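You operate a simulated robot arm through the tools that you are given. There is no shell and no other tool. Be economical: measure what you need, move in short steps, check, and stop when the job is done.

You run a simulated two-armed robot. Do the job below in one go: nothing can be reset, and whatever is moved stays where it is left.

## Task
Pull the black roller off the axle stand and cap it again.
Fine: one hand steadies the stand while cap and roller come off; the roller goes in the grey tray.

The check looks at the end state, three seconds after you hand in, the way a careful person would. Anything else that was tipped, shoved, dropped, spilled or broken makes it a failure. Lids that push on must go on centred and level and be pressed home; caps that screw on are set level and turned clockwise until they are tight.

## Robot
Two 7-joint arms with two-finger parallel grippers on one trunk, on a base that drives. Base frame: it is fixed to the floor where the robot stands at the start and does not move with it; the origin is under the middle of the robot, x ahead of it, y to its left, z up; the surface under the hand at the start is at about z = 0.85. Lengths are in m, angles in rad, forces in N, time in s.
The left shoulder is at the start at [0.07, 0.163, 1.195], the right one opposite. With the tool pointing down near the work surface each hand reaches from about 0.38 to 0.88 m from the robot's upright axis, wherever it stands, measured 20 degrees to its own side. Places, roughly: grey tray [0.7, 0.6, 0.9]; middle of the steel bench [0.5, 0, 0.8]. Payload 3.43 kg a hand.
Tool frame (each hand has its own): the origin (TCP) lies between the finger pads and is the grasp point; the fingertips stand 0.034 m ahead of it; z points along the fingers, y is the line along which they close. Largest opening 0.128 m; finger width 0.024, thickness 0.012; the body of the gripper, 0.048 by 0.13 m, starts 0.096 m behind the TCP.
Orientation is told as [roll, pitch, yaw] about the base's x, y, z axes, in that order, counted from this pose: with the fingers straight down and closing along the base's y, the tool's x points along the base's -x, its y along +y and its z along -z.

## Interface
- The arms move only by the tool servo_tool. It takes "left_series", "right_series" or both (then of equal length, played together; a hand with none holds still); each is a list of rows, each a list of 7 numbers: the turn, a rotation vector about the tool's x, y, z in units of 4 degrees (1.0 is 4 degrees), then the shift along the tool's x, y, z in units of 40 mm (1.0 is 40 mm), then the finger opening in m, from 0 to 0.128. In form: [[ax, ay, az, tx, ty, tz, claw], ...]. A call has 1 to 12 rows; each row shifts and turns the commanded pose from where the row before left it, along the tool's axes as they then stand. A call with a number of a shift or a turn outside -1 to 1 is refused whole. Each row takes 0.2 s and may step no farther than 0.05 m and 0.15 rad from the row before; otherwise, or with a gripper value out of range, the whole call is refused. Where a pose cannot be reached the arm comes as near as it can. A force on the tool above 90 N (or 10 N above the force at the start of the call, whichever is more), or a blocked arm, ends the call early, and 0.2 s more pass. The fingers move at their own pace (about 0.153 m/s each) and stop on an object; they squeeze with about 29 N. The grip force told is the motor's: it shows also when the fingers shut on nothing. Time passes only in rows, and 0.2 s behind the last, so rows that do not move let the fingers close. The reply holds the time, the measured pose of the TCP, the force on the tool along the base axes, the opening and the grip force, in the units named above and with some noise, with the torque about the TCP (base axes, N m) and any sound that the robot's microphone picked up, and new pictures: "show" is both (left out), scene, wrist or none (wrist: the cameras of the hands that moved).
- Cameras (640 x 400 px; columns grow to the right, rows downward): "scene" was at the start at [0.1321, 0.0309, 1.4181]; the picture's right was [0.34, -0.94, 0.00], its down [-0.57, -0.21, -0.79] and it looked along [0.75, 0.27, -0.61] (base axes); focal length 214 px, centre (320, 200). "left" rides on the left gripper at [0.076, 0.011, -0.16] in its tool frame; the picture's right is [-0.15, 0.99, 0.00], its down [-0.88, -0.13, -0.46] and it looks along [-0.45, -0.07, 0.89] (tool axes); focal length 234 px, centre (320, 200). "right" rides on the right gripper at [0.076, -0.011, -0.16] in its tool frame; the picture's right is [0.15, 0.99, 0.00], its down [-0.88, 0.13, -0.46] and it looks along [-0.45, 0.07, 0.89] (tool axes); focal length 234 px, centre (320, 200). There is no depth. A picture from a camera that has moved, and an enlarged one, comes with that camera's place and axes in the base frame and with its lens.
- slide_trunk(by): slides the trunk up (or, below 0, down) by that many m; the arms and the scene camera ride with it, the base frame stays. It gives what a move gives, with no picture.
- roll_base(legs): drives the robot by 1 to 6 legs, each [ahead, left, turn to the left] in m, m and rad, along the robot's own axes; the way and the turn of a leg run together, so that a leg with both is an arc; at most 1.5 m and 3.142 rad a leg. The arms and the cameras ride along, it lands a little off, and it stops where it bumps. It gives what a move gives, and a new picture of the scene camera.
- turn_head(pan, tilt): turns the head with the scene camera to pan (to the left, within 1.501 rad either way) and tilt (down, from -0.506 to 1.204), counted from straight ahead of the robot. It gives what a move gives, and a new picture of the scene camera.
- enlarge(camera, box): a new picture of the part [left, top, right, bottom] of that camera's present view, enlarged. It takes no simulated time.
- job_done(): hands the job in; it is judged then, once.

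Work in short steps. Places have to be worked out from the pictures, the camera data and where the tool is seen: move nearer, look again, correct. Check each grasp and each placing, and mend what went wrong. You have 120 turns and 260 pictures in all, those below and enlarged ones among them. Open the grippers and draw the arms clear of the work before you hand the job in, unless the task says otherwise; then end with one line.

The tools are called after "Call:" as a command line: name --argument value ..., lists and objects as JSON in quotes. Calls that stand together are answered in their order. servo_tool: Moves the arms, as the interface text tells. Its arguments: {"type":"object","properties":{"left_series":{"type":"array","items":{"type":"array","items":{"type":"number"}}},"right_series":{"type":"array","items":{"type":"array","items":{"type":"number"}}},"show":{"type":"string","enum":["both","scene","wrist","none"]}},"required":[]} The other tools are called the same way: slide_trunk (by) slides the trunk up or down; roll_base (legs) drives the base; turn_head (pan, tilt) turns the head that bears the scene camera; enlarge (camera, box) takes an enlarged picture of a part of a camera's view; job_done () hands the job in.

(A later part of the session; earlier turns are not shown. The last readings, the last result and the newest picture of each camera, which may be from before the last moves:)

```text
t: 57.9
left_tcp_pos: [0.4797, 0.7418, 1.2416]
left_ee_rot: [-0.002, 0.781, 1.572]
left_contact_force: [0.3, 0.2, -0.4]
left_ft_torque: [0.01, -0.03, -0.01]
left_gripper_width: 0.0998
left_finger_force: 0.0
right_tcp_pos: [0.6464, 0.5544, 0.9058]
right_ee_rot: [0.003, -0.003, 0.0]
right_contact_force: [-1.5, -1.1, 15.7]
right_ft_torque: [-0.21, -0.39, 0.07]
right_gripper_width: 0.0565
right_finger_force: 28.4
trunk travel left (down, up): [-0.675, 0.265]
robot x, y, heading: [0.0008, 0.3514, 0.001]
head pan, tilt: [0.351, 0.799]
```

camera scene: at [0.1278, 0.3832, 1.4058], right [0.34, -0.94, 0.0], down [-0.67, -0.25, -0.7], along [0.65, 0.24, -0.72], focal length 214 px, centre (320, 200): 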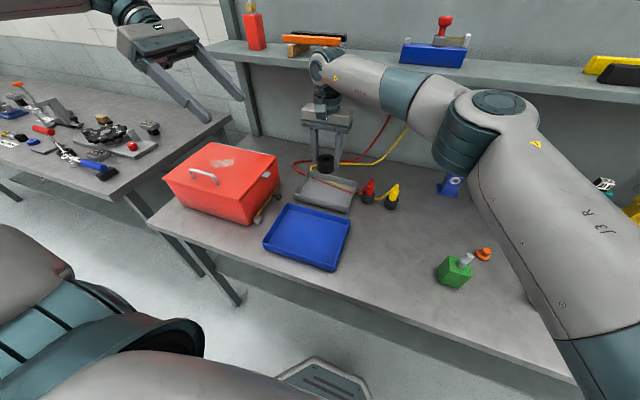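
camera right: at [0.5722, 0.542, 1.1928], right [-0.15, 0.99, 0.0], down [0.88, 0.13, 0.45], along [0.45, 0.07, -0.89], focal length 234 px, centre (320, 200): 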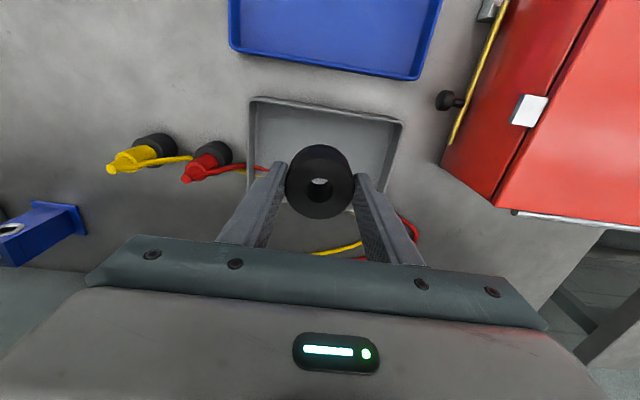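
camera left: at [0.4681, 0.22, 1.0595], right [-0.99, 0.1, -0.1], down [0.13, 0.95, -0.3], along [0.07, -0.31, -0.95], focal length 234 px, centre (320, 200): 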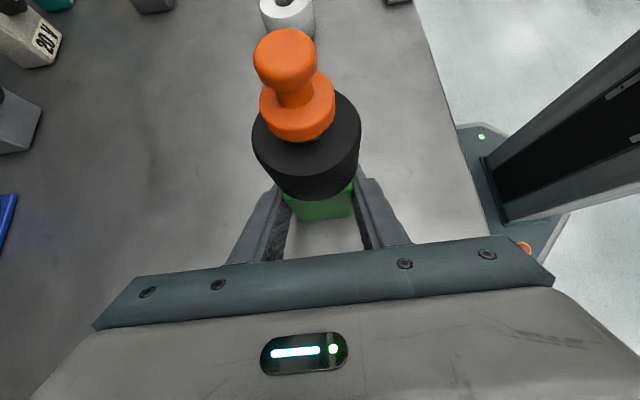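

It touched the tray floor. I'll ease up 1.5 mm, open, and rise.

Call:
servo_tool --right_series '[[0, 0, 0, 0, 0, -0.035, 0.04], [0, 0, 0, 0, 0, 0, 0.065], [0, 0, 0, 0, 0, 0, 0.08], [0, 0, 0, 0, 0, 0, 0.08], [0, 0, 0, 0, 0, -0.5, 0.08], [0, 0, 0, 0, 0, -0.9, 0.08], [0, 0, 0, 0, 0, -0.9, 0.08], [0, 0, 0, 0, 0, -0.9, 0.08], [0, 0, 0, 0, 0, -0.9, 0.08], [0, 0, 0, 0, 0, -0.9, 0.08], [0, 0, 0, 0, 0, -0.9, 0.06], [0, 0, 0, 0, 0, -0.9, 0.06]]'

Call:
enlarge --camera "scene" --box '[290, 150, 390, 230]'

```text
t: 60.5
left_tcp_pos: [0.481, 0.7438, 1.2396]
left_ee_rot: [-0.002, 0.783, 1.57]
left_contact_force: [0.6, 0.3, 0.7]
left_ft_torque: [-0.02, -0.02, 0.02]
left_gripper_width: 0.1
left_finger_force: 0.1
right_tcp_pos: [0.6445, 0.5569, 1.1784]
right_ee_rot: [0.0, 0.0, 0.001]
right_contact_force: [0.0, -0.1, -0.3]
right_ft_torque: [0.01, 0.02, 0.0]
right_gripper_width: 0.0601
right_finger_force: 0.1
trunk travel left (down, up): [-0.675, 0.265]
robot x, y, heading: [0.0012, 0.357, 0.001]
head pan, tilt: [0.351, 0.799]
camera scene: at [0.125, 0.3847, 1.4059], right [0.34, -0.94, 0.0], down [-0.67, -0.25, -0.7], along [0.66, 0.24, -0.72], focal length 214 px, centre (320, 200)
camera right: at [0.5695, 0.5454, 1.3384], right [-0.15, 0.99, 0.0], down [0.88, 0.13, 0.46], along [0.45, 0.07, -0.89], focal length 234 px, centre (320, 200)
```

scene: 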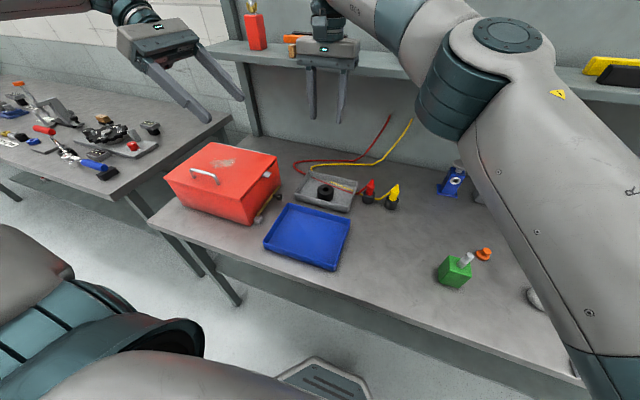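
right: 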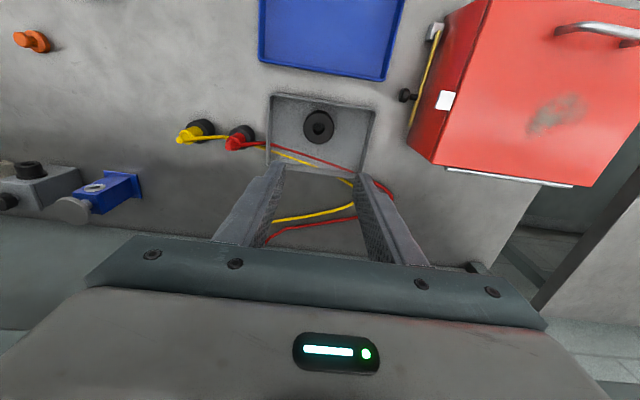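

```text
5.00 times, centred on (340, 190) of scene
camera zoom: at [0.125, 0.3847, 1.4059], right [0.34, -0.94, 0.0], down [-0.67, -0.25, -0.7], along [0.66, 0.24, -0.72], focal length 1072 px, centre (220, 250)
```

zoom: 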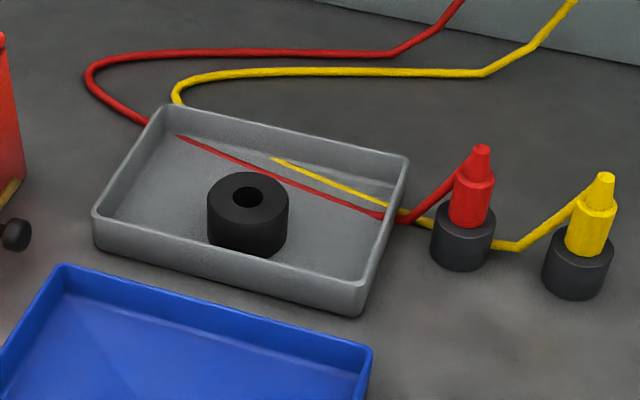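

The roller sits flat in the grey tray. I'll pull the right hand back from the shelf and drive right to the starting spot.

Call:
servo_tool --right_series '[[0, 0, 0, 0.8, -0.3, 0, 0.06], [0, 0, 0, 0.8, -0.3, 0, 0.06], [0, 0, 0, 0.8, -0.3, 0, 0.06], [0, 0, 0, 0.8, -0.3, 0, 0.06], [0, 0, 0, 0.8, -0.3, 0, 0.06]]' --show "none"

Call:
roll_base --legs '[[0, -0.352, 0]]'

```text
t: 61.7
left_tcp_pos: [0.4811, 0.7424, 1.2397]
left_ee_rot: [-0.002, 0.782, 1.571]
left_contact_force: [-0.1, -0.6, -0.3]
left_ft_torque: [-0.01, -0.04, 0.03]
left_gripper_width: 0.1001
left_finger_force: 0.0
right_tcp_pos: [0.4838, 0.4968, 1.1801]
right_ee_rot: [0.0, 0.002, -0.002]
right_contact_force: [-1.1, -0.3, 0.3]
right_ft_torque: [0.01, -0.05, -0.01]
right_gripper_width: 0.0604
right_finger_force: 0.1
trunk travel left (down, up): [-0.675, 0.265]
robot x, y, heading: [-0.0022, 0.3532, 0.001]
head pan, tilt: [0.351, 0.799]
```

```text
t: 63.9
left_tcp_pos: [0.483, 0.3966, 1.2392]
left_ee_rot: [0.0, 0.783, 1.571]
left_contact_force: [0.7, -0.9, -0.3]
left_ft_torque: [0.0, -0.02, 0.02]
left_gripper_width: 0.0999
left_finger_force: 0.1
right_tcp_pos: [0.4864, 0.1513, 1.1784]
right_ee_rot: [0.001, 0.0, -0.001]
right_contact_force: [-0.9, -0.3, 0.5]
right_ft_torque: [-0.03, -0.02, 0.01]
right_gripper_width: 0.06
right_finger_force: 0.0
trunk travel left (down, up): [-0.675, 0.265]
robot x, y, heading: [-0.0035, 0.009, 0.002]
head pan, tilt: [0.351, 0.799]
camera scene: at [0.1264, 0.0379, 1.4058], right [0.34, -0.94, 0.0], down [-0.67, -0.25, -0.7], along [0.65, 0.24, -0.72], focal length 214 px, centre (320, 200)
```

scene: 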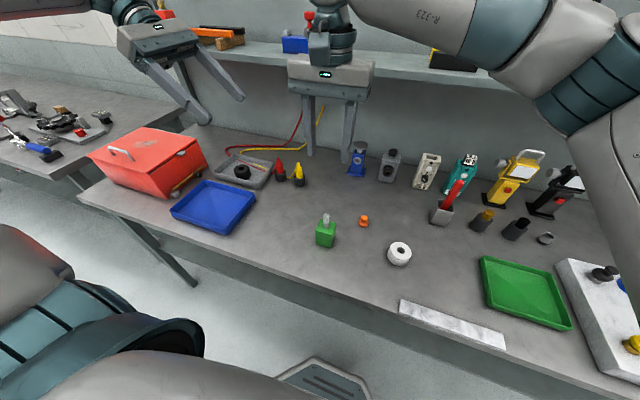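

Back in place, and the stand and cap are undisturbed. The left hand returns to its pre-grasp while the right goes above the cap.

Call:
servo_tool --left_series '[[0, 0, 0, -0.247, 0.0125, 0.977, 0.1], [0, 0, 0, -0.247, 0.0125, 0.977, 0.1], [0, 0, 0, -0.247, 0.0125, 0.977, 0.1], [0, 0, 0, -0.247, 0.0125, 0.977, 0.1], [0, 0, 0, -0.247, 0.0125, 0.977, 0.1], [0, 0, 0, -0.247, 0.0125, 0.977, 0.1], [0, 0, 0, -0.247, 0.0125, 0.977, 0.1], [0, 0, 0, -0.247, 0.0125, 0.977, 0.1]]' --right_series '[[0, 0, 0, -0.2875, -0.3125, 0.4, 0.06], [0, 0, 0, -0.2875, -0.3125, 0.4, 0.06], [0, 0, 0, -0.2875, -0.3125, 0.4, 0.06], [0, 0, 0, -0.2875, -0.3125, 0.4, 0.06], [0, 0, 0, -0.2875, -0.3125, 0.4, 0.06], [0, 0, 0, -0.2875, -0.3125, 0.4, 0.06], [0, 0, 0, -0.2875, -0.3125, 0.4, 0.06], [0, 0, 0, -0.2875, -0.3125, 0.4, 0.06]]'

```text
t: 65.7
left_tcp_pos: [0.4803, 0.2322, 0.9587]
left_ee_rot: [0.001, 0.781, 1.571]
left_contact_force: [0.2, 0.1, 0.2]
left_ft_torque: [0.0, 0.0, -0.02]
left_gripper_width: 0.1
left_finger_force: 0.1
right_tcp_pos: [0.5801, 0.051, 1.048]
right_ee_rot: [0.003, 0.001, -0.001]
right_contact_force: [0.1, 0.2, -0.5]
right_ft_torque: [0.02, 0.02, 0.0]
right_gripper_width: 0.0603
right_finger_force: 0.1
trunk travel left (down, up): [-0.675, 0.265]
robot x, y, heading: [0.0026, 0.0095, -0.002]
head pan, tilt: [0.351, 0.799]
camera scene: at [0.1286, 0.0364, 1.4057], right [0.34, -0.94, 0.0], down [-0.67, -0.25, -0.7], along [0.65, 0.24, -0.72], focal length 214 px, centre (320, 200)
camera right: at [0.5055, 0.0389, 1.2091], right [-0.15, 0.99, 0.0], down [0.88, 0.13, 0.45], along [0.45, 0.07, -0.89], focal length 234 px, centre (320, 200)
camera left: at [0.4694, 0.2905, 1.1261], right [-0.99, 0.1, -0.1], down [0.13, 0.95, -0.3], along [0.07, -0.31, -0.95], focal length 234 px, centre (320, 200)
```

scene: 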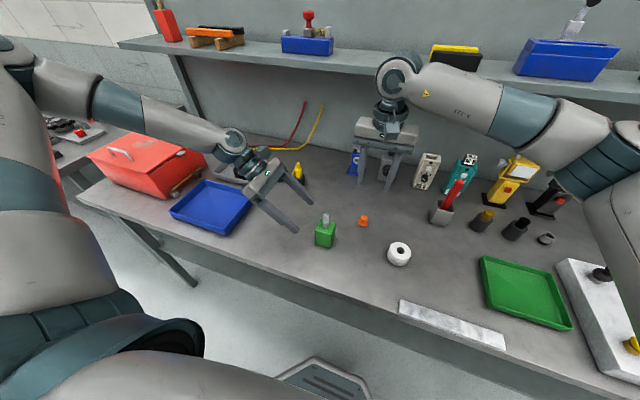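
right: 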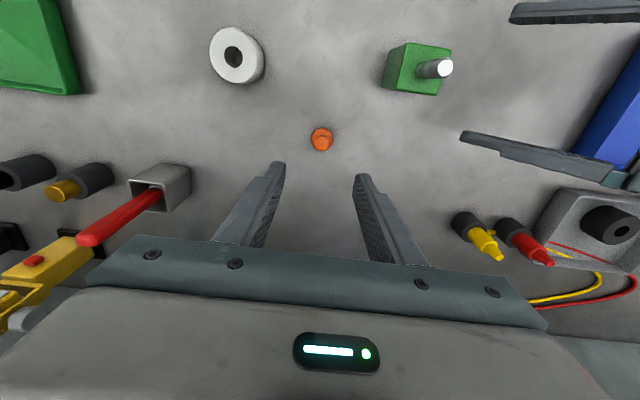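
left: 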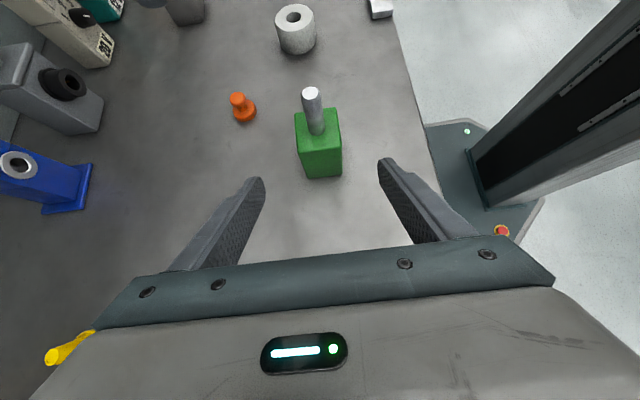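

I'll advance the left hand, close on the stand, and enlarge the right view to place the cap precisely.

Call:
servo_tool --left_series '[[0, 0, 0, 0.04, 0, 0.6, 0.1], [0, 0, 0, 0.04, 0, 0.6, 0.1], [0, 0, 0, 0, 0, 0.6, 0.1], [0, 0, 0, 0, 0, 0.65, 0.1], [0, 0, 0, 0, 0, 0, 0.06], [0, 0, 0, 0, 0, 0, 0.03], [0, 0, 0, 0, 0, 0, 0.03], [0, 0, 0, 0, 0, 0, 0.03]]' --show "wrist"

Call:
enlarge --camera "right" --box '[280, 100, 360, 164]'

Call:
enlarge --camera "scene" --box '[290, 180, 390, 260]'

```text
t: 67.5
left_tcp_pos: [0.4785, 0.1601, 0.8931]
left_ee_rot: [0.0, 0.783, 1.573]
left_contact_force: [0.4, -0.2, 0.0]
left_ft_torque: [0.04, -0.04, 0.0]
left_gripper_width: 0.046
left_finger_force: 29.0
right_tcp_pos: [0.5781, 0.0511, 1.05]
right_ee_rot: [0.001, -0.001, -0.001]
right_contact_force: [0.5, 0.4, -0.3]
right_ft_torque: [0.02, -0.01, 0.0]
right_gripper_width: 0.06
right_finger_force: 0.0
trunk travel left (down, up): [-0.675, 0.265]
robot x, y, heading: [-0.0003, 0.0107, -0.001]
head pan, tilt: [0.351, 0.799]
camera left: at [0.4681, 0.2186, 1.0599], right [-0.99, 0.1, -0.1], down [0.13, 0.95, -0.3], along [0.07, -0.31, -0.95], focal length 234 px, centre (320, 200)
```

left: 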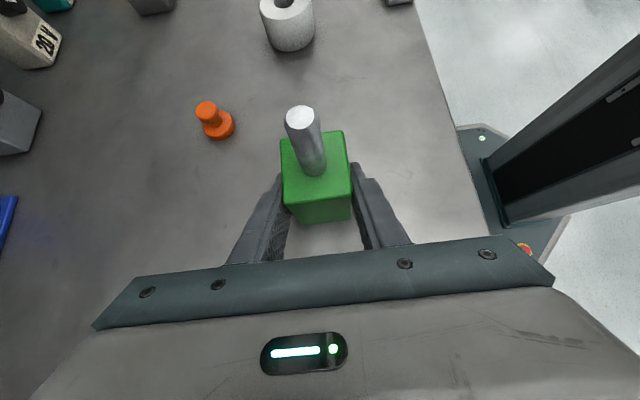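

```text
6.25 times, centred on (320, 132) of right
camera zoom: at [0.5035, 0.0399, 1.2103], right [-0.15, 0.99, 0.0], down [0.88, 0.13, 0.46], along [0.45, 0.07, -0.89], focal length 1464 px, centre (320, 625)
```

zoom: 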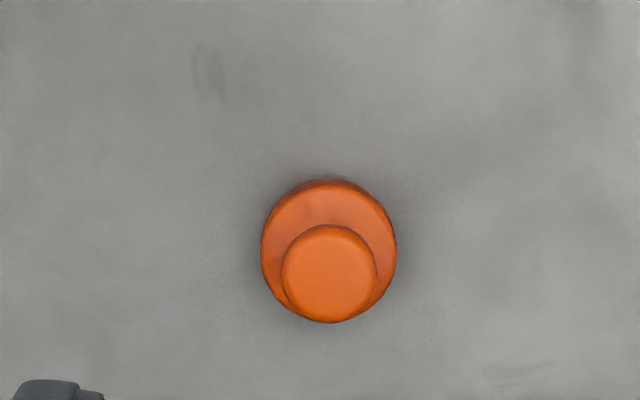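

```text
5.00 times, centred on (340, 220) of scene
camera zoom: at [0.1265, 0.0377, 1.4058], right [0.34, -0.94, 0.0], down [-0.67, -0.25, -0.7], along [0.65, 0.24, -0.72], focal length 1072 px, centre (220, 100)
```

zoom: 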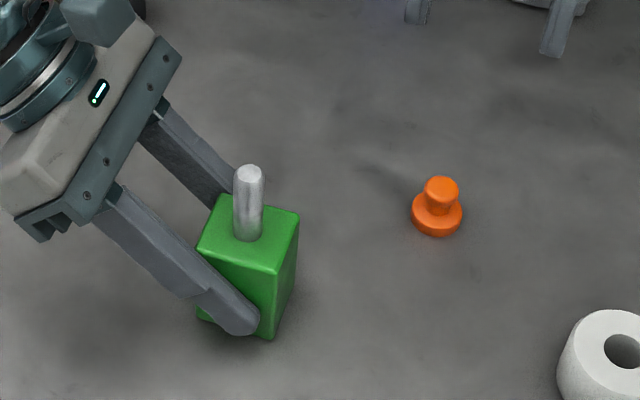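

The stand is held again at 0.046 m. The cap is at about (0.580, 0.0547), so I'll shift by a few mm and descend to z≈0.887 around it.

Call:
servo_tool --right_series '[[0, 0, 0, -0.05, 0.09, 0.9, 0.055], [0, 0, 0, 0, 0, 0.9, 0.055], [0, 0, 0, 0, 0, 0.9, 0.055], [0, 0, 0, 0, 0, 0.9, 0.055], [0, 0, 0, 0, 0, 0.45, 0.055]]' --show "wrist"

Call:
enlarge --camera "scene" --box '[330, 180, 400, 236]'

```text
t: 68.7
left_tcp_pos: [0.4782, 0.1593, 0.8926]
left_ee_rot: [-0.001, 0.783, 1.574]
left_contact_force: [0.4, -0.6, 0.2]
left_ft_torque: [0.05, 0.01, -0.01]
left_gripper_width: 0.0458
left_finger_force: 29.0
right_tcp_pos: [0.5781, 0.0547, 0.8889]
right_ee_rot: [0.0, 0.0, 0.0]
right_contact_force: [1.1, 0.2, -0.4]
right_ft_torque: [-0.04, -0.01, 0.0]
right_gripper_width: 0.055
right_finger_force: 0.1
trunk travel left (down, up): [-0.675, 0.265]
robot x, y, heading: [0.002, 0.0064, -0.002]
head pan, tilt: [0.351, 0.799]
camera right: at [0.5034, 0.0427, 1.0485], right [-0.15, 0.99, 0.0], down [0.88, 0.13, 0.45], along [0.45, 0.07, -0.89], focal length 234 px, centre (320, 200)
```

right: 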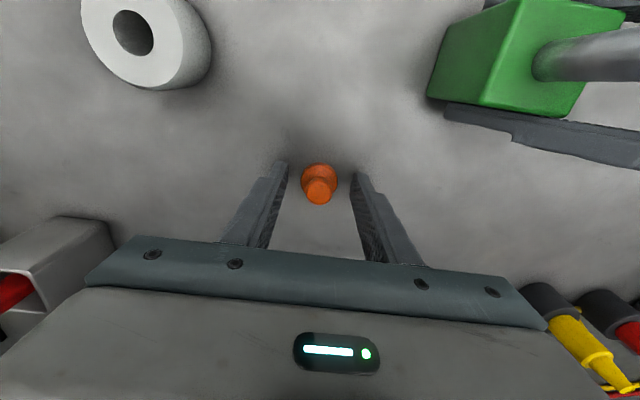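

```text
7.14 times, centred on (365, 208) of scene
camera zoom: at [0.1268, 0.0371, 1.4058], right [0.34, -0.94, 0.0], down [-0.67, -0.25, -0.7], along [0.65, 0.24, -0.72], focal length 1532 px, centre (-1, 143)
```

zoom: 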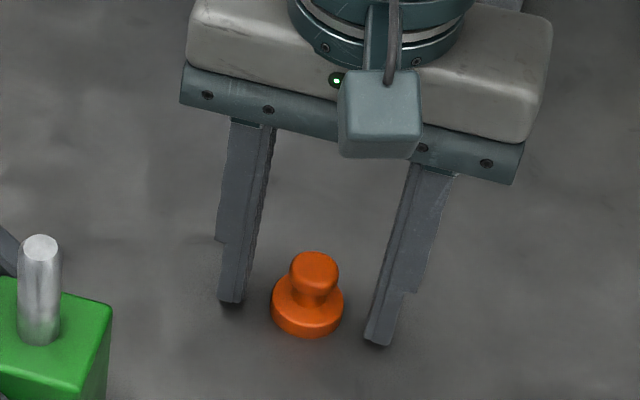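

The cap is centred between the fingers. I'll go down 2 mm more and close on its flange.

Call:
servo_tool --right_series '[[0, 0, 0, 0, 0, 0.05, 0.055], [0, 0, 0, 0, 0, 0, 0.04], [0, 0, 0, 0, 0, 0, 0.02], [0, 0, 0, 0, 0, 0, 0.02], [0, 0, 0, 0, 0, 0, 0.02]]' --show "none"

Call:
servo_tool --right_series '[[0, 0, 0, 0, 0, -0.5, 0.02], [0, 0, 0, 0, 0, -0.9, 0.02], [0, 0, 0, 0, 0, -0.9, 0.02], [0, 0, 0, 0, 0, -0.9, 0.02], [0, 0, 0, 0, 0, -0.9, 0.02], [0, 0, 0, 0, 0, -0.9, 0.02]]' --show "wrist"

Call:
enlarge --camera "scene" --box '[300, 140, 400, 220]'

```text
t: 69.9
left_tcp_pos: [0.4782, 0.1605, 0.894]
left_ee_rot: [0.0, 0.782, 1.571]
left_contact_force: [0.5, -0.3, 0.0]
left_ft_torque: [0.03, 0.0, -0.01]
left_gripper_width: 0.0456
left_finger_force: 28.7
right_tcp_pos: [0.5781, 0.0537, 0.8865]
right_ee_rot: [0.0, 0.0, 0.0]
right_contact_force: [0.2, -0.5, 1.0]
right_ft_torque: [-0.02, -0.02, 0.02]
right_gripper_width: 0.0269
right_finger_force: 29.2
trunk travel left (down, up): [-0.675, 0.265]
robot x, y, heading: [0.0011, 0.0086, -0.002]
head pan, tilt: [0.351, 0.799]
```

```text
t: 71.3
left_tcp_pos: [0.4787, 0.16, 0.8934]
left_ee_rot: [0.0, 0.783, 1.573]
left_contact_force: [-0.3, -0.1, 0.1]
left_ft_torque: [0.03, -0.03, -0.02]
left_gripper_width: 0.0456
left_finger_force: 29.3
right_tcp_pos: [0.5801, 0.0552, 1.0883]
right_ee_rot: [0.0, 0.0, -0.002]
right_contact_force: [-1.0, -0.1, -0.3]
right_ft_torque: [0.0, 0.0, 0.04]
right_gripper_width: 0.027
right_finger_force: 29.2
trunk travel left (down, up): [-0.675, 0.265]
robot x, y, heading: [0.0015, 0.0105, 0.003]
head pan, tilt: [0.351, 0.799]
camera right: at [0.5046, 0.0447, 1.2491], right [-0.15, 0.99, 0.0], down [0.88, 0.13, 0.46], along [0.45, 0.07, -0.89], focal length 234 px, centre (320, 200)
```

right: 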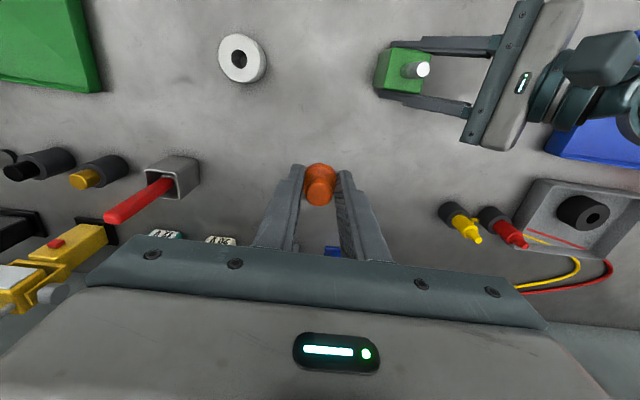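

```text
5.00 times, centred on (350, 180) of scene
camera zoom: at [0.1259, 0.0378, 1.4058], right [0.34, -0.94, 0.0], down [-0.67, -0.25, -0.7], along [0.65, 0.24, -0.72], focal length 1072 px, centre (170, 300)
```

zoom: 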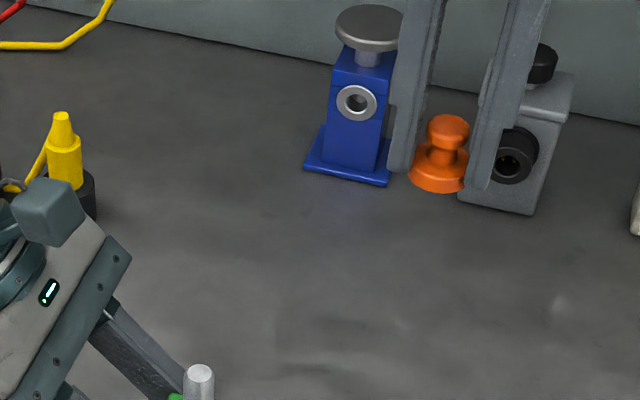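

The grip width is 27 mm now against 30 mm before, so I'll check how the cap sits in the fingers.

Call:
enlarge --camera "right" --box '[280, 150, 360, 214]'

Call:
enlarge --camera "scene" --box '[370, 140, 410, 182]'

```text
6.25 times, centred on (320, 182) of right
camera zoom: at [0.5046, 0.0447, 1.2491], right [-0.15, 0.99, 0.0], down [0.88, 0.13, 0.46], along [0.45, 0.07, -0.89], focal length 1464 px, centre (320, 312)
```

zoom: 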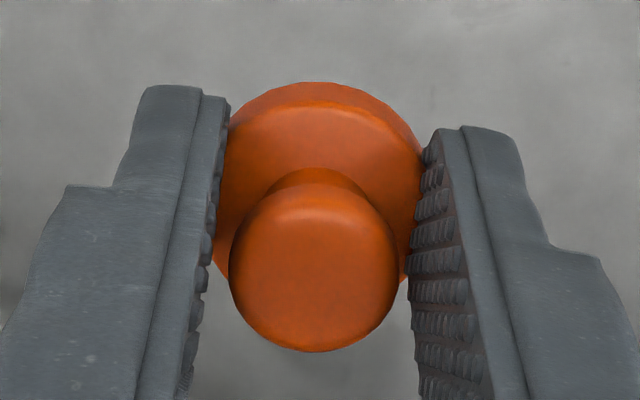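

```text
9.52 times, centred on (390, 161) of scene
camera zoom: at [0.1259, 0.0378, 1.4058], right [0.34, -0.94, 0.0], down [-0.67, -0.25, -0.7], along [0.65, 0.24, -0.72], focal length 2043 px, centre (-347, 571)
```

zoom: 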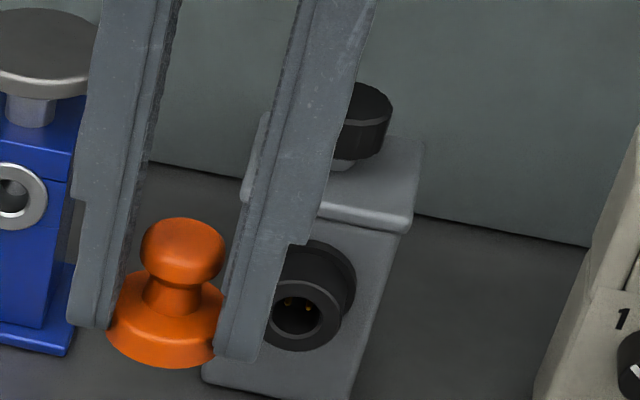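

The cap is level and centred in the grip to within about 1 mm. I'll enlarge the pin in the right and left views to triangulate it.

Call:
enlarge --camera "right" --box '[370, 30, 450, 94]'

Call:
enlarge --camera "left" --box '[260, 90, 360, 170]'

Call:
enlarge --camera "scene" --box '[290, 190, 360, 246]'

```text
6.25 times, centred on (410, 62) of right
camera zoom: at [0.5046, 0.0447, 1.2491], right [-0.15, 0.99, 0.0], down [0.88, 0.13, 0.46], along [0.45, 0.07, -0.89], focal length 1464 px, centre (-242, 1062)
```

zoom: 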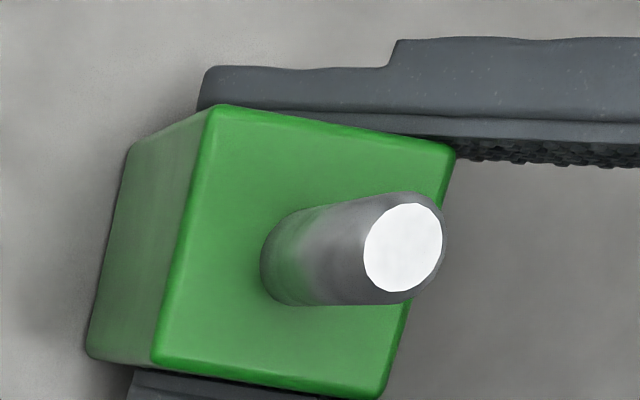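

```text
5.00 times, centred on (310, 130) of left
camera zoom: at [0.4676, 0.2187, 1.0602], right [-0.99, 0.1, -0.1], down [0.13, 0.95, -0.3], along [0.07, -0.31, -0.95], focal length 1171 px, centre (370, 550)
```

zoom: 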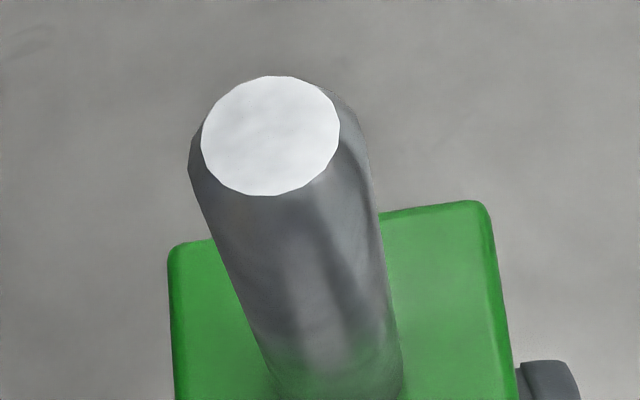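

```text
7.14 times, centred on (325, 218) of scene
camera zoom: at [0.1259, 0.0378, 1.4058], right [0.34, -0.94, 0.0], down [-0.67, -0.25, -0.7], along [0.65, 0.24, -0.72], focal length 1532 px, centre (284, 71)
```

zoom: 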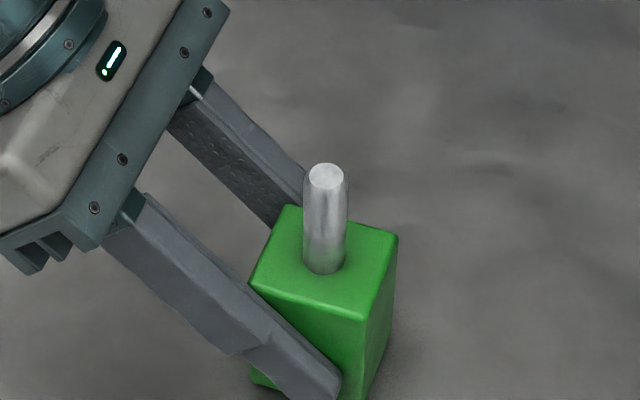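

The pin top triangulates to about (0.4785, 0.1495, 0.972), 12 mm in diameter. I'll bring the cap over it with its underside about 8 mm above the pin.

Call:
servo_tool --right_series '[[0, 0, 0, 0.6375, 0.5875, 0, 0.02], [0, 0, 0, 0.6375, 0.5875, 0, 0.02], [0, 0, 0, 0.6375, 0.5875, 0, 0.02], [0, 0, 0, 0.6375, 0.5875, 0, 0.02], [0, 0, 0, 0, 0, 0.9, 0.02], [0, 0, 0, 0, 0, 0.9, 0.02]]'

Call:
enlarge --camera "scene" --box '[290, 180, 350, 228]'

Call:
enlarge --camera "right" --box '[270, 110, 370, 210]'

Call:
enlarge --camera "left" --box '[240, 60, 380, 180]'

```text
t: 72.7
left_tcp_pos: [0.4788, 0.1608, 0.8927]
left_ee_rot: [0.0, 0.782, 1.572]
left_contact_force: [0.7, 0.1, -0.8]
left_ft_torque: [0.02, 0.0, -0.02]
left_gripper_width: 0.0459
left_finger_force: 29.2
right_tcp_pos: [0.4785, 0.1477, 1.0133]
right_ee_rot: [-0.001, 0.0, 0.0]
right_contact_force: [-0.2, 0.2, -0.5]
right_ft_torque: [0.0, 0.01, 0.01]
right_gripper_width: 0.0269
right_finger_force: 28.6
trunk travel left (down, up): [-0.675, 0.265]
robot x, y, heading: [-0.001, 0.0105, 0.002]
head pan, tilt: [0.351, 0.799]
camera scene: at [0.1269, 0.0377, 1.4058], right [0.34, -0.94, 0.0], down [-0.67, -0.25, -0.7], along [0.65, 0.24, -0.72], focal length 214 px, centre (320, 200)
camera right: at [0.4027, 0.1369, 1.1732], right [-0.15, 0.99, 0.0], down [0.88, 0.13, 0.46], along [0.45, 0.07, -0.89], focal length 234 px, centre (320, 200)
```

scene: 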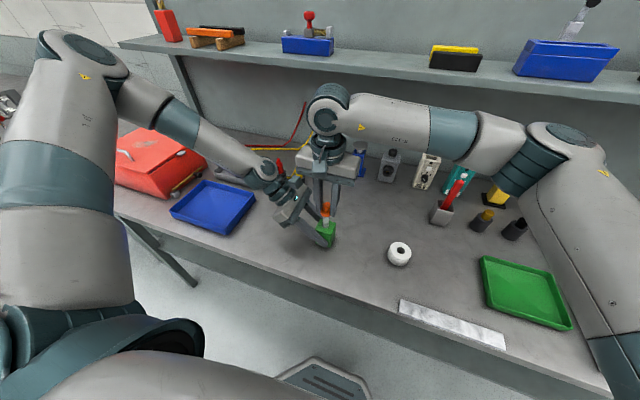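
right: 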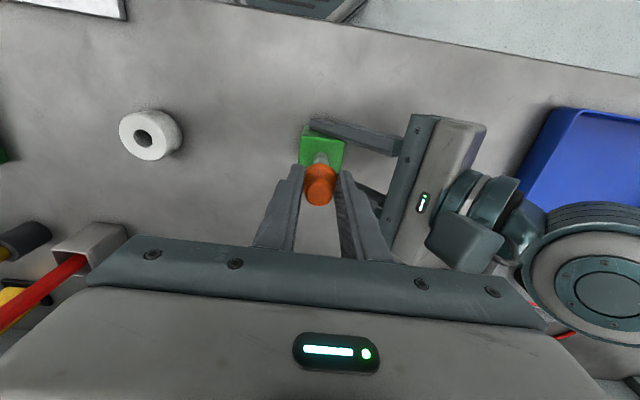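

```text
8.33 times, centred on (320, 204) of scene
camera zoom: at [0.1269, 0.0377, 1.4058], right [0.34, -0.94, 0.0], down [-0.67, -0.25, -0.7], along [0.65, 0.24, -0.72], focal length 1787 px, centre (320, 167)
```

zoom: 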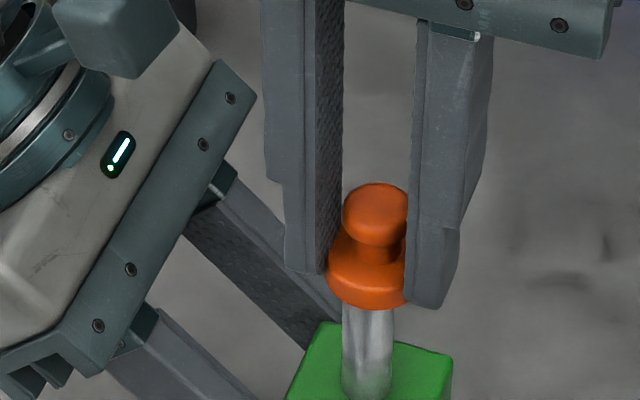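

```text
4.00 times, centred on (320, 160) of right
camera zoom: at [0.4027, 0.1369, 1.1732], right [-0.15, 0.99, 0.0], down [0.88, 0.13, 0.46], along [0.45, 0.07, -0.89], focal length 937 px, centre (320, 360)
```

zoom: 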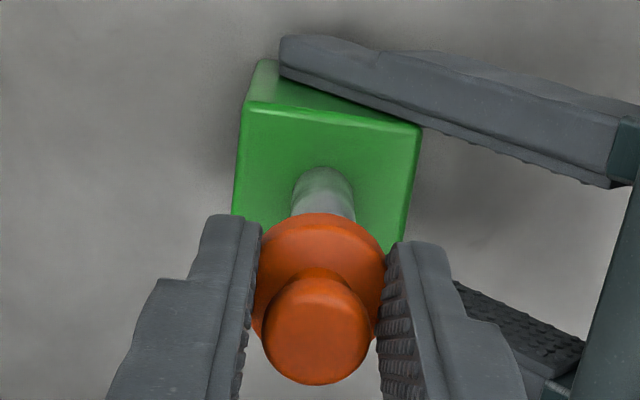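

```text
3.33 times, centred on (310, 120) of left
camera zoom: at [0.4684, 0.2186, 1.06], right [-0.99, 0.1, -0.1], down [0.13, 0.95, -0.3], along [0.07, -0.31, -0.95], focal length 781 px, centre (353, 467)
```

zoom: 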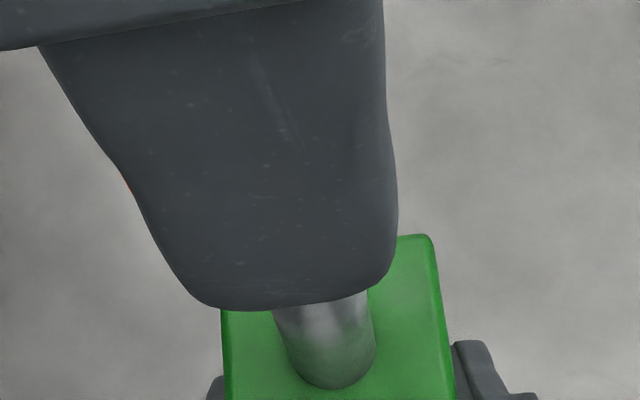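

The cap sits about 1 mm toward −y of the pin. I'll correct that and lower in small steps, watching the force.

Call:
servo_tool --right_series '[[0, 0, 0, -0.01, 0.03, 0.0, 0.02], [0, 0, 0, 0, 0, 0.1, 0.02]]' --show "none"

Call:
servo_tool --right_series '[[0, 0, 0, 0, 0, 0.06, 0.02]]' --show "none"

Call:
servo_tool --right_series '[[0, 0, 0, 0, 0, 0.06, 0.02]]' --show "none"

Call:
enlarge --camera "scene" --box '[290, 180, 350, 228]'

```text
t: 73.3
left_tcp_pos: [0.4787, 0.1613, 0.8926]
left_ee_rot: [0.0, 0.781, 1.573]
left_contact_force: [-0.4, -0.5, 1.0]
left_ft_torque: [0.05, -0.02, -0.01]
left_gripper_width: 0.0458
left_finger_force: 28.6
right_tcp_pos: [0.4787, 0.1481, 1.0093]
right_ee_rot: [-0.001, -0.001, -0.001]
right_contact_force: [0.7, 0.0, -0.8]
right_ft_torque: [-0.02, 0.02, 0.02]
right_gripper_width: 0.0267
right_finger_force: 28.8
trunk travel left (down, up): [-0.675, 0.265]
robot x, y, heading: [-0.0011, 0.0081, -0.002]
head pan, tilt: [0.351, 0.799]
```

```text
t: 73.7
left_tcp_pos: [0.4786, 0.1609, 0.8923]
left_ee_rot: [0.0, 0.782, 1.573]
left_contact_force: [-0.1, -0.4, 0.0]
left_ft_torque: [0.04, -0.01, -0.01]
left_gripper_width: 0.0456
left_finger_force: 29.1
right_tcp_pos: [0.4781, 0.1496, 1.0087]
right_ee_rot: [0.001, 0.0, 0.001]
right_contact_force: [-1.1, -0.6, -0.2]
right_ft_torque: [-0.02, 0.02, 0.03]
right_gripper_width: 0.0267
right_finger_force: 29.1
trunk travel left (down, up): [-0.675, 0.265]
robot x, y, heading: [-0.0002, 0.0063, 0.004]
head pan, tilt: [0.351, 0.799]
```

```text
t: 74.1
left_tcp_pos: [0.4794, 0.1599, 0.8925]
left_ee_rot: [0.001, 0.781, 1.573]
left_contact_force: [0.5, -2.2, -5.5]
left_ft_torque: [0.19, -0.04, 0.01]
left_gripper_width: 0.0458
left_finger_force: 29.0
right_tcp_pos: [0.4782, 0.1485, 1.0073]
right_ee_rot: [0.002, 0.001, 0.0]
right_contact_force: [0.2, 0.7, 6.1]
right_ft_torque: [0.03, 0.03, 0.02]
right_gripper_width: 0.0269
right_finger_force: 29.5
trunk travel left (down, up): [-0.675, 0.265]
robot x, y, heading: [-0.0008, 0.0082, -0.001]
head pan, tilt: [0.351, 0.799]
```

```text
8.33 times, centred on (320, 204) of scene
camera zoom: at [0.1266, 0.0373, 1.4059], right [0.34, -0.94, 0.0], down [-0.67, -0.25, -0.7], along [0.65, 0.24, -0.72], focal length 1787 px, centre (320, 167)
```

zoom: 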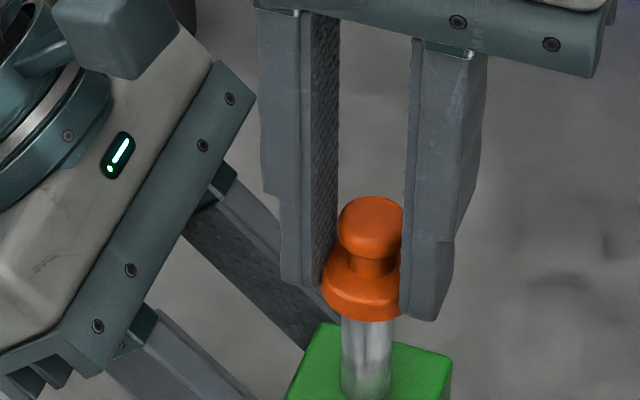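

Contact with the pin top has started (6 N, little torque) and the alignment looks centred. I'll press down gradually.

Call:
servo_tool --right_series '[[0, 0, 0, 0, 0, 0.05, 0.02]]' --show "none"

Call:
servo_tool --right_series '[[0, 0, 0, 0, 0, 0.05, 0.02]]' --show "none"

Call:
enlarge --camera "scene" --box '[290, 180, 350, 228]'

```text
t: 74.5
left_tcp_pos: [0.4797, 0.1597, 0.8927]
left_ee_rot: [0.0, 0.781, 1.574]
left_contact_force: [2.3, -1.3, -12.7]
left_ft_torque: [-0.08, -0.1, 0.05]
left_gripper_width: 0.0457
left_finger_force: 29.6
right_tcp_pos: [0.478, 0.1485, 1.0055]
right_ee_rot: [0.003, -0.004, 0.0]
right_contact_force: [-0.1, -0.6, 25.7]
right_ft_torque: [-0.04, 0.0, -0.03]
right_gripper_width: 0.027
right_finger_force: 29.2
trunk travel left (down, up): [-0.675, 0.265]
robot x, y, heading: [0.0025, 0.0103, 0.002]
head pan, tilt: [0.351, 0.799]
```

```text
t: 74.9
left_tcp_pos: [0.4783, 0.1603, 0.8933]
left_ee_rot: [0.0, 0.782, 1.575]
left_contact_force: [5.8, -0.3, -18.3]
left_ft_torque: [0.04, -0.03, 0.15]
left_gripper_width: 0.0459
left_finger_force: 29.2
right_tcp_pos: [0.4769, 0.1492, 1.0032]
right_ee_rot: [0.001, 0.0, 0.0]
right_contact_force: [-0.3, -1.5, 30.7]
right_ft_torque: [0.02, -0.02, -0.01]
right_gripper_width: 0.0282
right_finger_force: 29.7
trunk travel left (down, up): [-0.675, 0.265]
robot x, y, heading: [0.0044, 0.0072, 0.0]
head pan, tilt: [0.351, 0.799]
```

```text
8.33 times, centred on (320, 204) of scene
camera zoom: at [0.126, 0.037, 1.406], right [0.34, -0.94, 0.0], down [-0.67, -0.25, -0.7], along [0.65, 0.24, -0.72], focal length 1787 px, centre (320, 167)
```

zoom: 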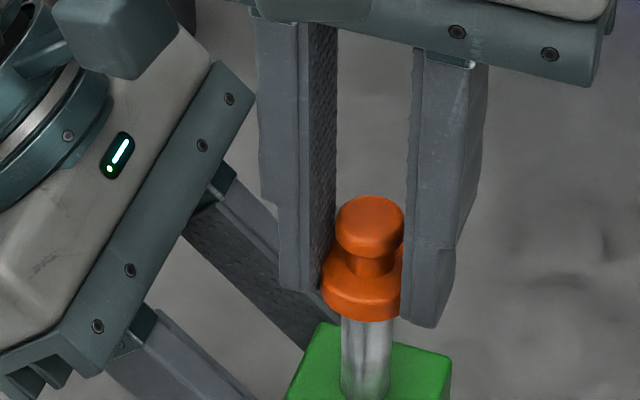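

The fingers began slipping at about 31 N, with the cap standing on the pin at nearly its original height. I'll release it, close the fingers above it, and press the knob straight down with the fingertips.

Call:
servo_tool --right_series '[[0, 0, 0, 0, 0, -0.05, 0.02], [0, 0, 0, 0, 0, 0, 0.05], [0, 0, 0, 0, 0, 0, 0.055], [0, 0, 0, 0, 0, -0.4, 0.055], [0, 0, 0, 0, 0, -0.8, 0.055], [0, 0, 0, 0, 0, -0.2, 0.055]]' --show "wrist"

Call:
enlarge --camera "scene" --box '[290, 180, 350, 228]'

Call:
enlarge --camera "left" --box '[220, 0, 380, 128]'

```text
t: 76.3
left_tcp_pos: [0.4788, 0.1594, 0.8921]
left_ee_rot: [0.002, 0.783, 1.572]
left_contact_force: [0.2, -0.3, 0.1]
left_ft_torque: [0.0, -0.03, -0.02]
left_gripper_width: 0.0456
left_finger_force: 28.9
right_tcp_pos: [0.4795, 0.1474, 1.0602]
right_ee_rot: [0.0, 0.0, -0.002]
right_contact_force: [0.2, -0.2, -0.5]
right_ft_torque: [0.03, -0.05, 0.01]
right_gripper_width: 0.0549
right_finger_force: 0.0
trunk travel left (down, up): [-0.675, 0.265]
robot x, y, heading: [0.0029, 0.0104, -0.0]
head pan, tilt: [0.351, 0.799]
camera right: at [0.4044, 0.1382, 1.2204], right [-0.15, 0.99, 0.0], down [0.88, 0.13, 0.46], along [0.45, 0.07, -0.89], focal length 234 px, centre (320, 200)
```

right: 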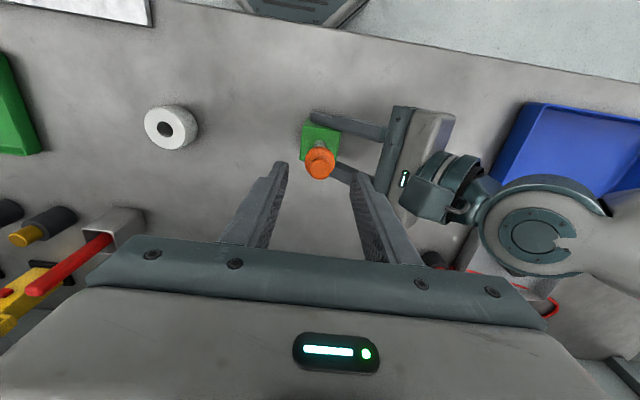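

```text
8.33 times, centred on (320, 204) of scene
camera zoom: at [0.1268, 0.0375, 1.4058], right [0.34, -0.94, 0.0], down [-0.67, -0.25, -0.7], along [0.65, 0.24, -0.72], focal length 1787 px, centre (320, 167)
```

zoom: 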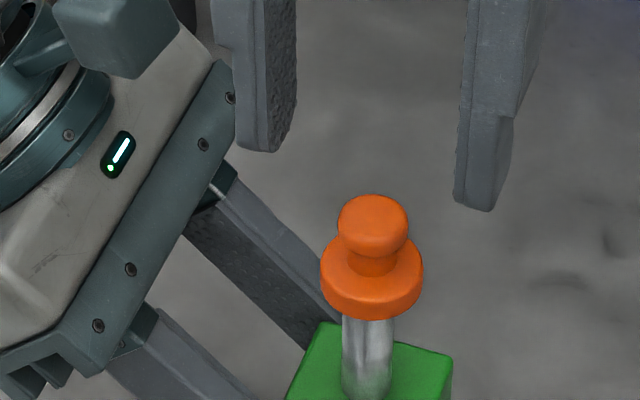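

```text
3.12 times, centred on (300, 64) of left
camera zoom: at [0.4683, 0.2185, 1.0599], right [-0.99, 0.1, -0.1], down [0.13, 0.95, -0.3], along [0.07, -0.31, -0.95], focal length 732 px, centre (382, 625)
```

zoom: 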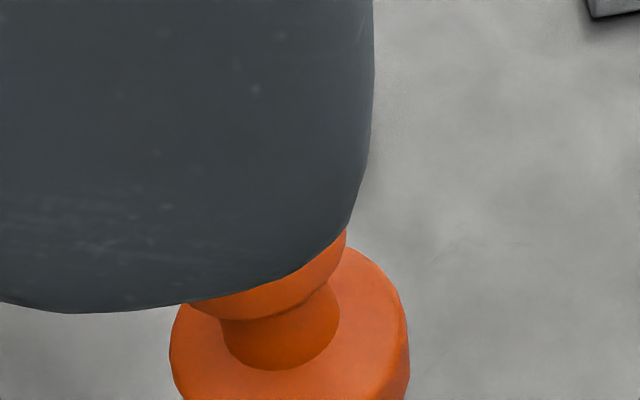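

The cap sits level and centred on the pin. I'll close the fingers and press down on the knob in steps.

Call:
servo_tool --right_series '[[0, 0, 0, 0.02, 0.03, 0, 0.0], [0, 0, 0, 0, 0, 0, 0.0], [0, 0, 0, 0, 0, 0, 0.0], [0, 0, 0, 0, 0, 0.3, 0.0], [0, 0, 0, 0, 0, 0.2, 0.0]]' --show "none"

Call:
enlarge --camera "scene" --box '[290, 180, 350, 228]'

Call:
enlarge --camera "right" --box '[270, 110, 370, 210]'

```text
t: 77.5
left_tcp_pos: [0.4789, 0.1608, 0.8925]
left_ee_rot: [0.001, 0.784, 1.573]
left_contact_force: [-0.1, -0.8, -0.3]
left_ft_torque: [0.04, -0.01, 0.01]
left_gripper_width: 0.0458
left_finger_force: 28.5
right_tcp_pos: [0.4764, 0.151, 1.0406]
right_ee_rot: [-0.001, 0.0, 0.001]
right_contact_force: [-0.3, 0.4, 0.4]
right_ft_torque: [0.03, 0.01, 0.01]
right_gripper_width: 0.0
right_finger_force: 28.6
trunk travel left (down, up): [-0.675, 0.265]
robot x, y, heading: [0.0011, 0.0116, 0.002]
head pan, tilt: [0.351, 0.799]
```

```text
8.33 times, centred on (320, 204) of scene
camera zoom: at [0.1268, 0.0374, 1.4058], right [0.34, -0.94, 0.0], down [-0.67, -0.25, -0.7], along [0.65, 0.24, -0.72], focal length 1787 px, centre (320, 167)
```

zoom: 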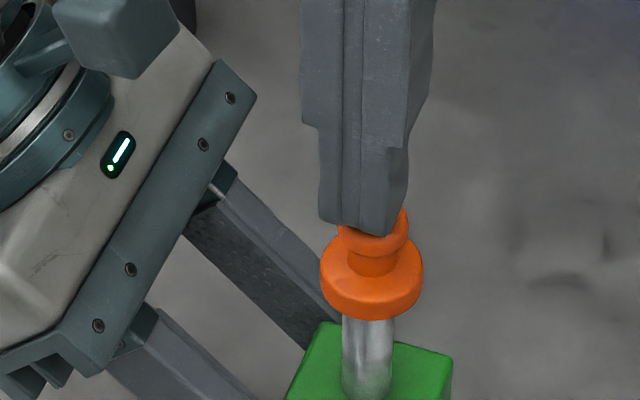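

```text
4.00 times, centred on (320, 160) of right
camera zoom: at [0.4023, 0.14, 1.2004], right [-0.15, 0.99, 0.0], down [0.88, 0.13, 0.46], along [0.45, 0.07, -0.89], focal length 937 px, centre (320, 360)
```

zoom: 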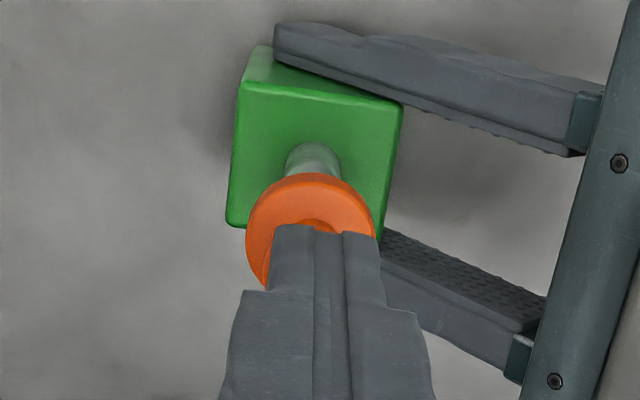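

The fingertips are about 2.5 mm too far toward +y. I'll shift them and press down.

Call:
servo_tool --right_series '[[0, 0, 0, 0, -0.06, 0, 0.0], [0, 0, 0, 0, 0, 0.1, 0.0]]' --show "none"

Call:
servo_tool --right_series '[[0, 0, 0, 0, 0, 0.08, 0.0]]' --show "none"

Call:
servo_tool --right_series '[[0, 0, 0, 0, 0, 0.06, 0.0]]' --show "none"

```text
t: 78.1
left_tcp_pos: [0.4788, 0.1592, 0.8912]
left_ee_rot: [0.0, 0.783, 1.573]
left_contact_force: [-0.5, -0.4, -0.2]
left_ft_torque: [0.04, 0.01, 0.01]
left_gripper_width: 0.0458
left_finger_force: 28.8
right_tcp_pos: [0.477, 0.1488, 1.0365]
right_ee_rot: [0.0, 0.001, 0.0]
right_contact_force: [0.6, -0.1, 0.0]
right_ft_torque: [0.01, -0.01, 0.0]
right_gripper_width: 0.0001
right_finger_force: 29.2
trunk travel left (down, up): [-0.675, 0.265]
robot x, y, heading: [0.0009, 0.007, -0.0]
head pan, tilt: [0.351, 0.799]
```

```text
t: 78.5
left_tcp_pos: [0.479, 0.1597, 0.8928]
left_ee_rot: [0.001, 0.781, 1.573]
left_contact_force: [0.7, -0.8, -6.0]
left_ft_torque: [0.13, -0.15, -0.05]
left_gripper_width: 0.0459
left_finger_force: 29.0
right_tcp_pos: [0.4786, 0.149, 1.0342]
right_ee_rot: [0.002, -0.003, -0.001]
right_contact_force: [0.1, -0.2, 13.0]
right_ft_torque: [0.06, -0.08, -0.02]
right_gripper_width: 0.0
right_finger_force: 29.1
trunk travel left (down, up): [-0.675, 0.265]
robot x, y, heading: [0.0004, 0.0105, 0.004]
head pan, tilt: [0.351, 0.799]
```

```text
t: 78.9
left_tcp_pos: [0.4796, 0.1595, 0.8922]
left_ee_rot: [-0.001, 0.78, 1.572]
left_contact_force: [4.1, -0.1, -15.6]
left_ft_torque: [-0.12, -0.16, 0.1]
left_gripper_width: 0.046
left_finger_force: 28.7
right_tcp_pos: [0.477, 0.1478, 1.0343]
right_ee_rot: [0.004, 0.0, 0.0]
right_contact_force: [1.7, -0.8, 33.9]
right_ft_torque: [0.01, -0.26, -0.02]
right_gripper_width: 0.0
right_finger_force: 28.7
trunk travel left (down, up): [-0.675, 0.265]
robot x, y, heading: [0.0039, 0.0118, 0.002]
head pan, tilt: [0.351, 0.799]
```

Contact gives 34 N with no snap yet. I'll press harder in small steps (limit 90 N).

Call:
servo_tool --right_series '[[0, 0, 0, 0, 0, 0.05, 0.0]]' --show "none"

Call:
servo_tool --right_series '[[0, 0, 0, 0, 0, 0.05, 0.0]]' --show "none"

Call:
enlarge --camera "scene" --box '[290, 180, 350, 228]'

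```text
t: 79.3
left_tcp_pos: [0.4785, 0.1596, 0.8943]
left_ee_rot: [-0.004, 0.781, 1.57]
left_contact_force: [7.2, 2.7, -14.1]
left_ft_torque: [0.04, 0.12, 0.02]
left_gripper_width: 0.0456
left_finger_force: 28.8
right_tcp_pos: [0.4764, 0.1488, 1.0334]
right_ee_rot: [0.006, -0.004, -0.001]
right_contact_force: [4.4, -1.1, 51.3]
right_ft_torque: [0.0, -0.4, 0.0]
right_gripper_width: 0.0
right_finger_force: 28.7
trunk travel left (down, up): [-0.675, 0.265]
robot x, y, heading: [0.0002, 0.0081, -0.003]
head pan, tilt: [0.351, 0.799]
```

```text
t: 79.7
left_tcp_pos: [0.4793, 0.1594, 0.8947]
left_ee_rot: [-0.005, 0.783, 1.569]
left_contact_force: [11.1, 4.5, -15.2]
left_ft_torque: [-0.36, 0.35, 0.09]
left_gripper_width: 0.0455
left_finger_force: 28.9
right_tcp_pos: [0.4762, 0.1499, 1.0329]
right_ee_rot: [0.01, -0.008, 0.0]
right_contact_force: [3.9, -1.9, 67.8]
right_ft_torque: [0.0, -0.51, -0.04]
right_gripper_width: 0.0
right_finger_force: 29.4
trunk travel left (down, up): [-0.675, 0.265]
robot x, y, heading: [0.0031, 0.01, -0.001]
head pan, tilt: [0.351, 0.799]
```

```text
8.33 times, centred on (320, 204) of scene
camera zoom: at [0.1239, 0.0362, 1.4067], right [0.34, -0.94, 0.0], down [-0.67, -0.25, -0.7], along [0.66, 0.24, -0.72], focal length 1787 px, centre (320, 167)
```

zoom: 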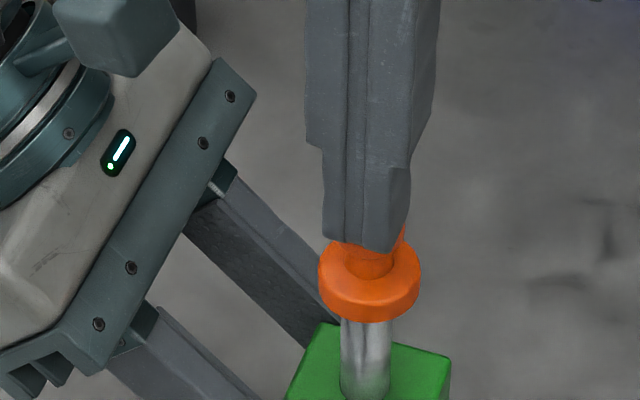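

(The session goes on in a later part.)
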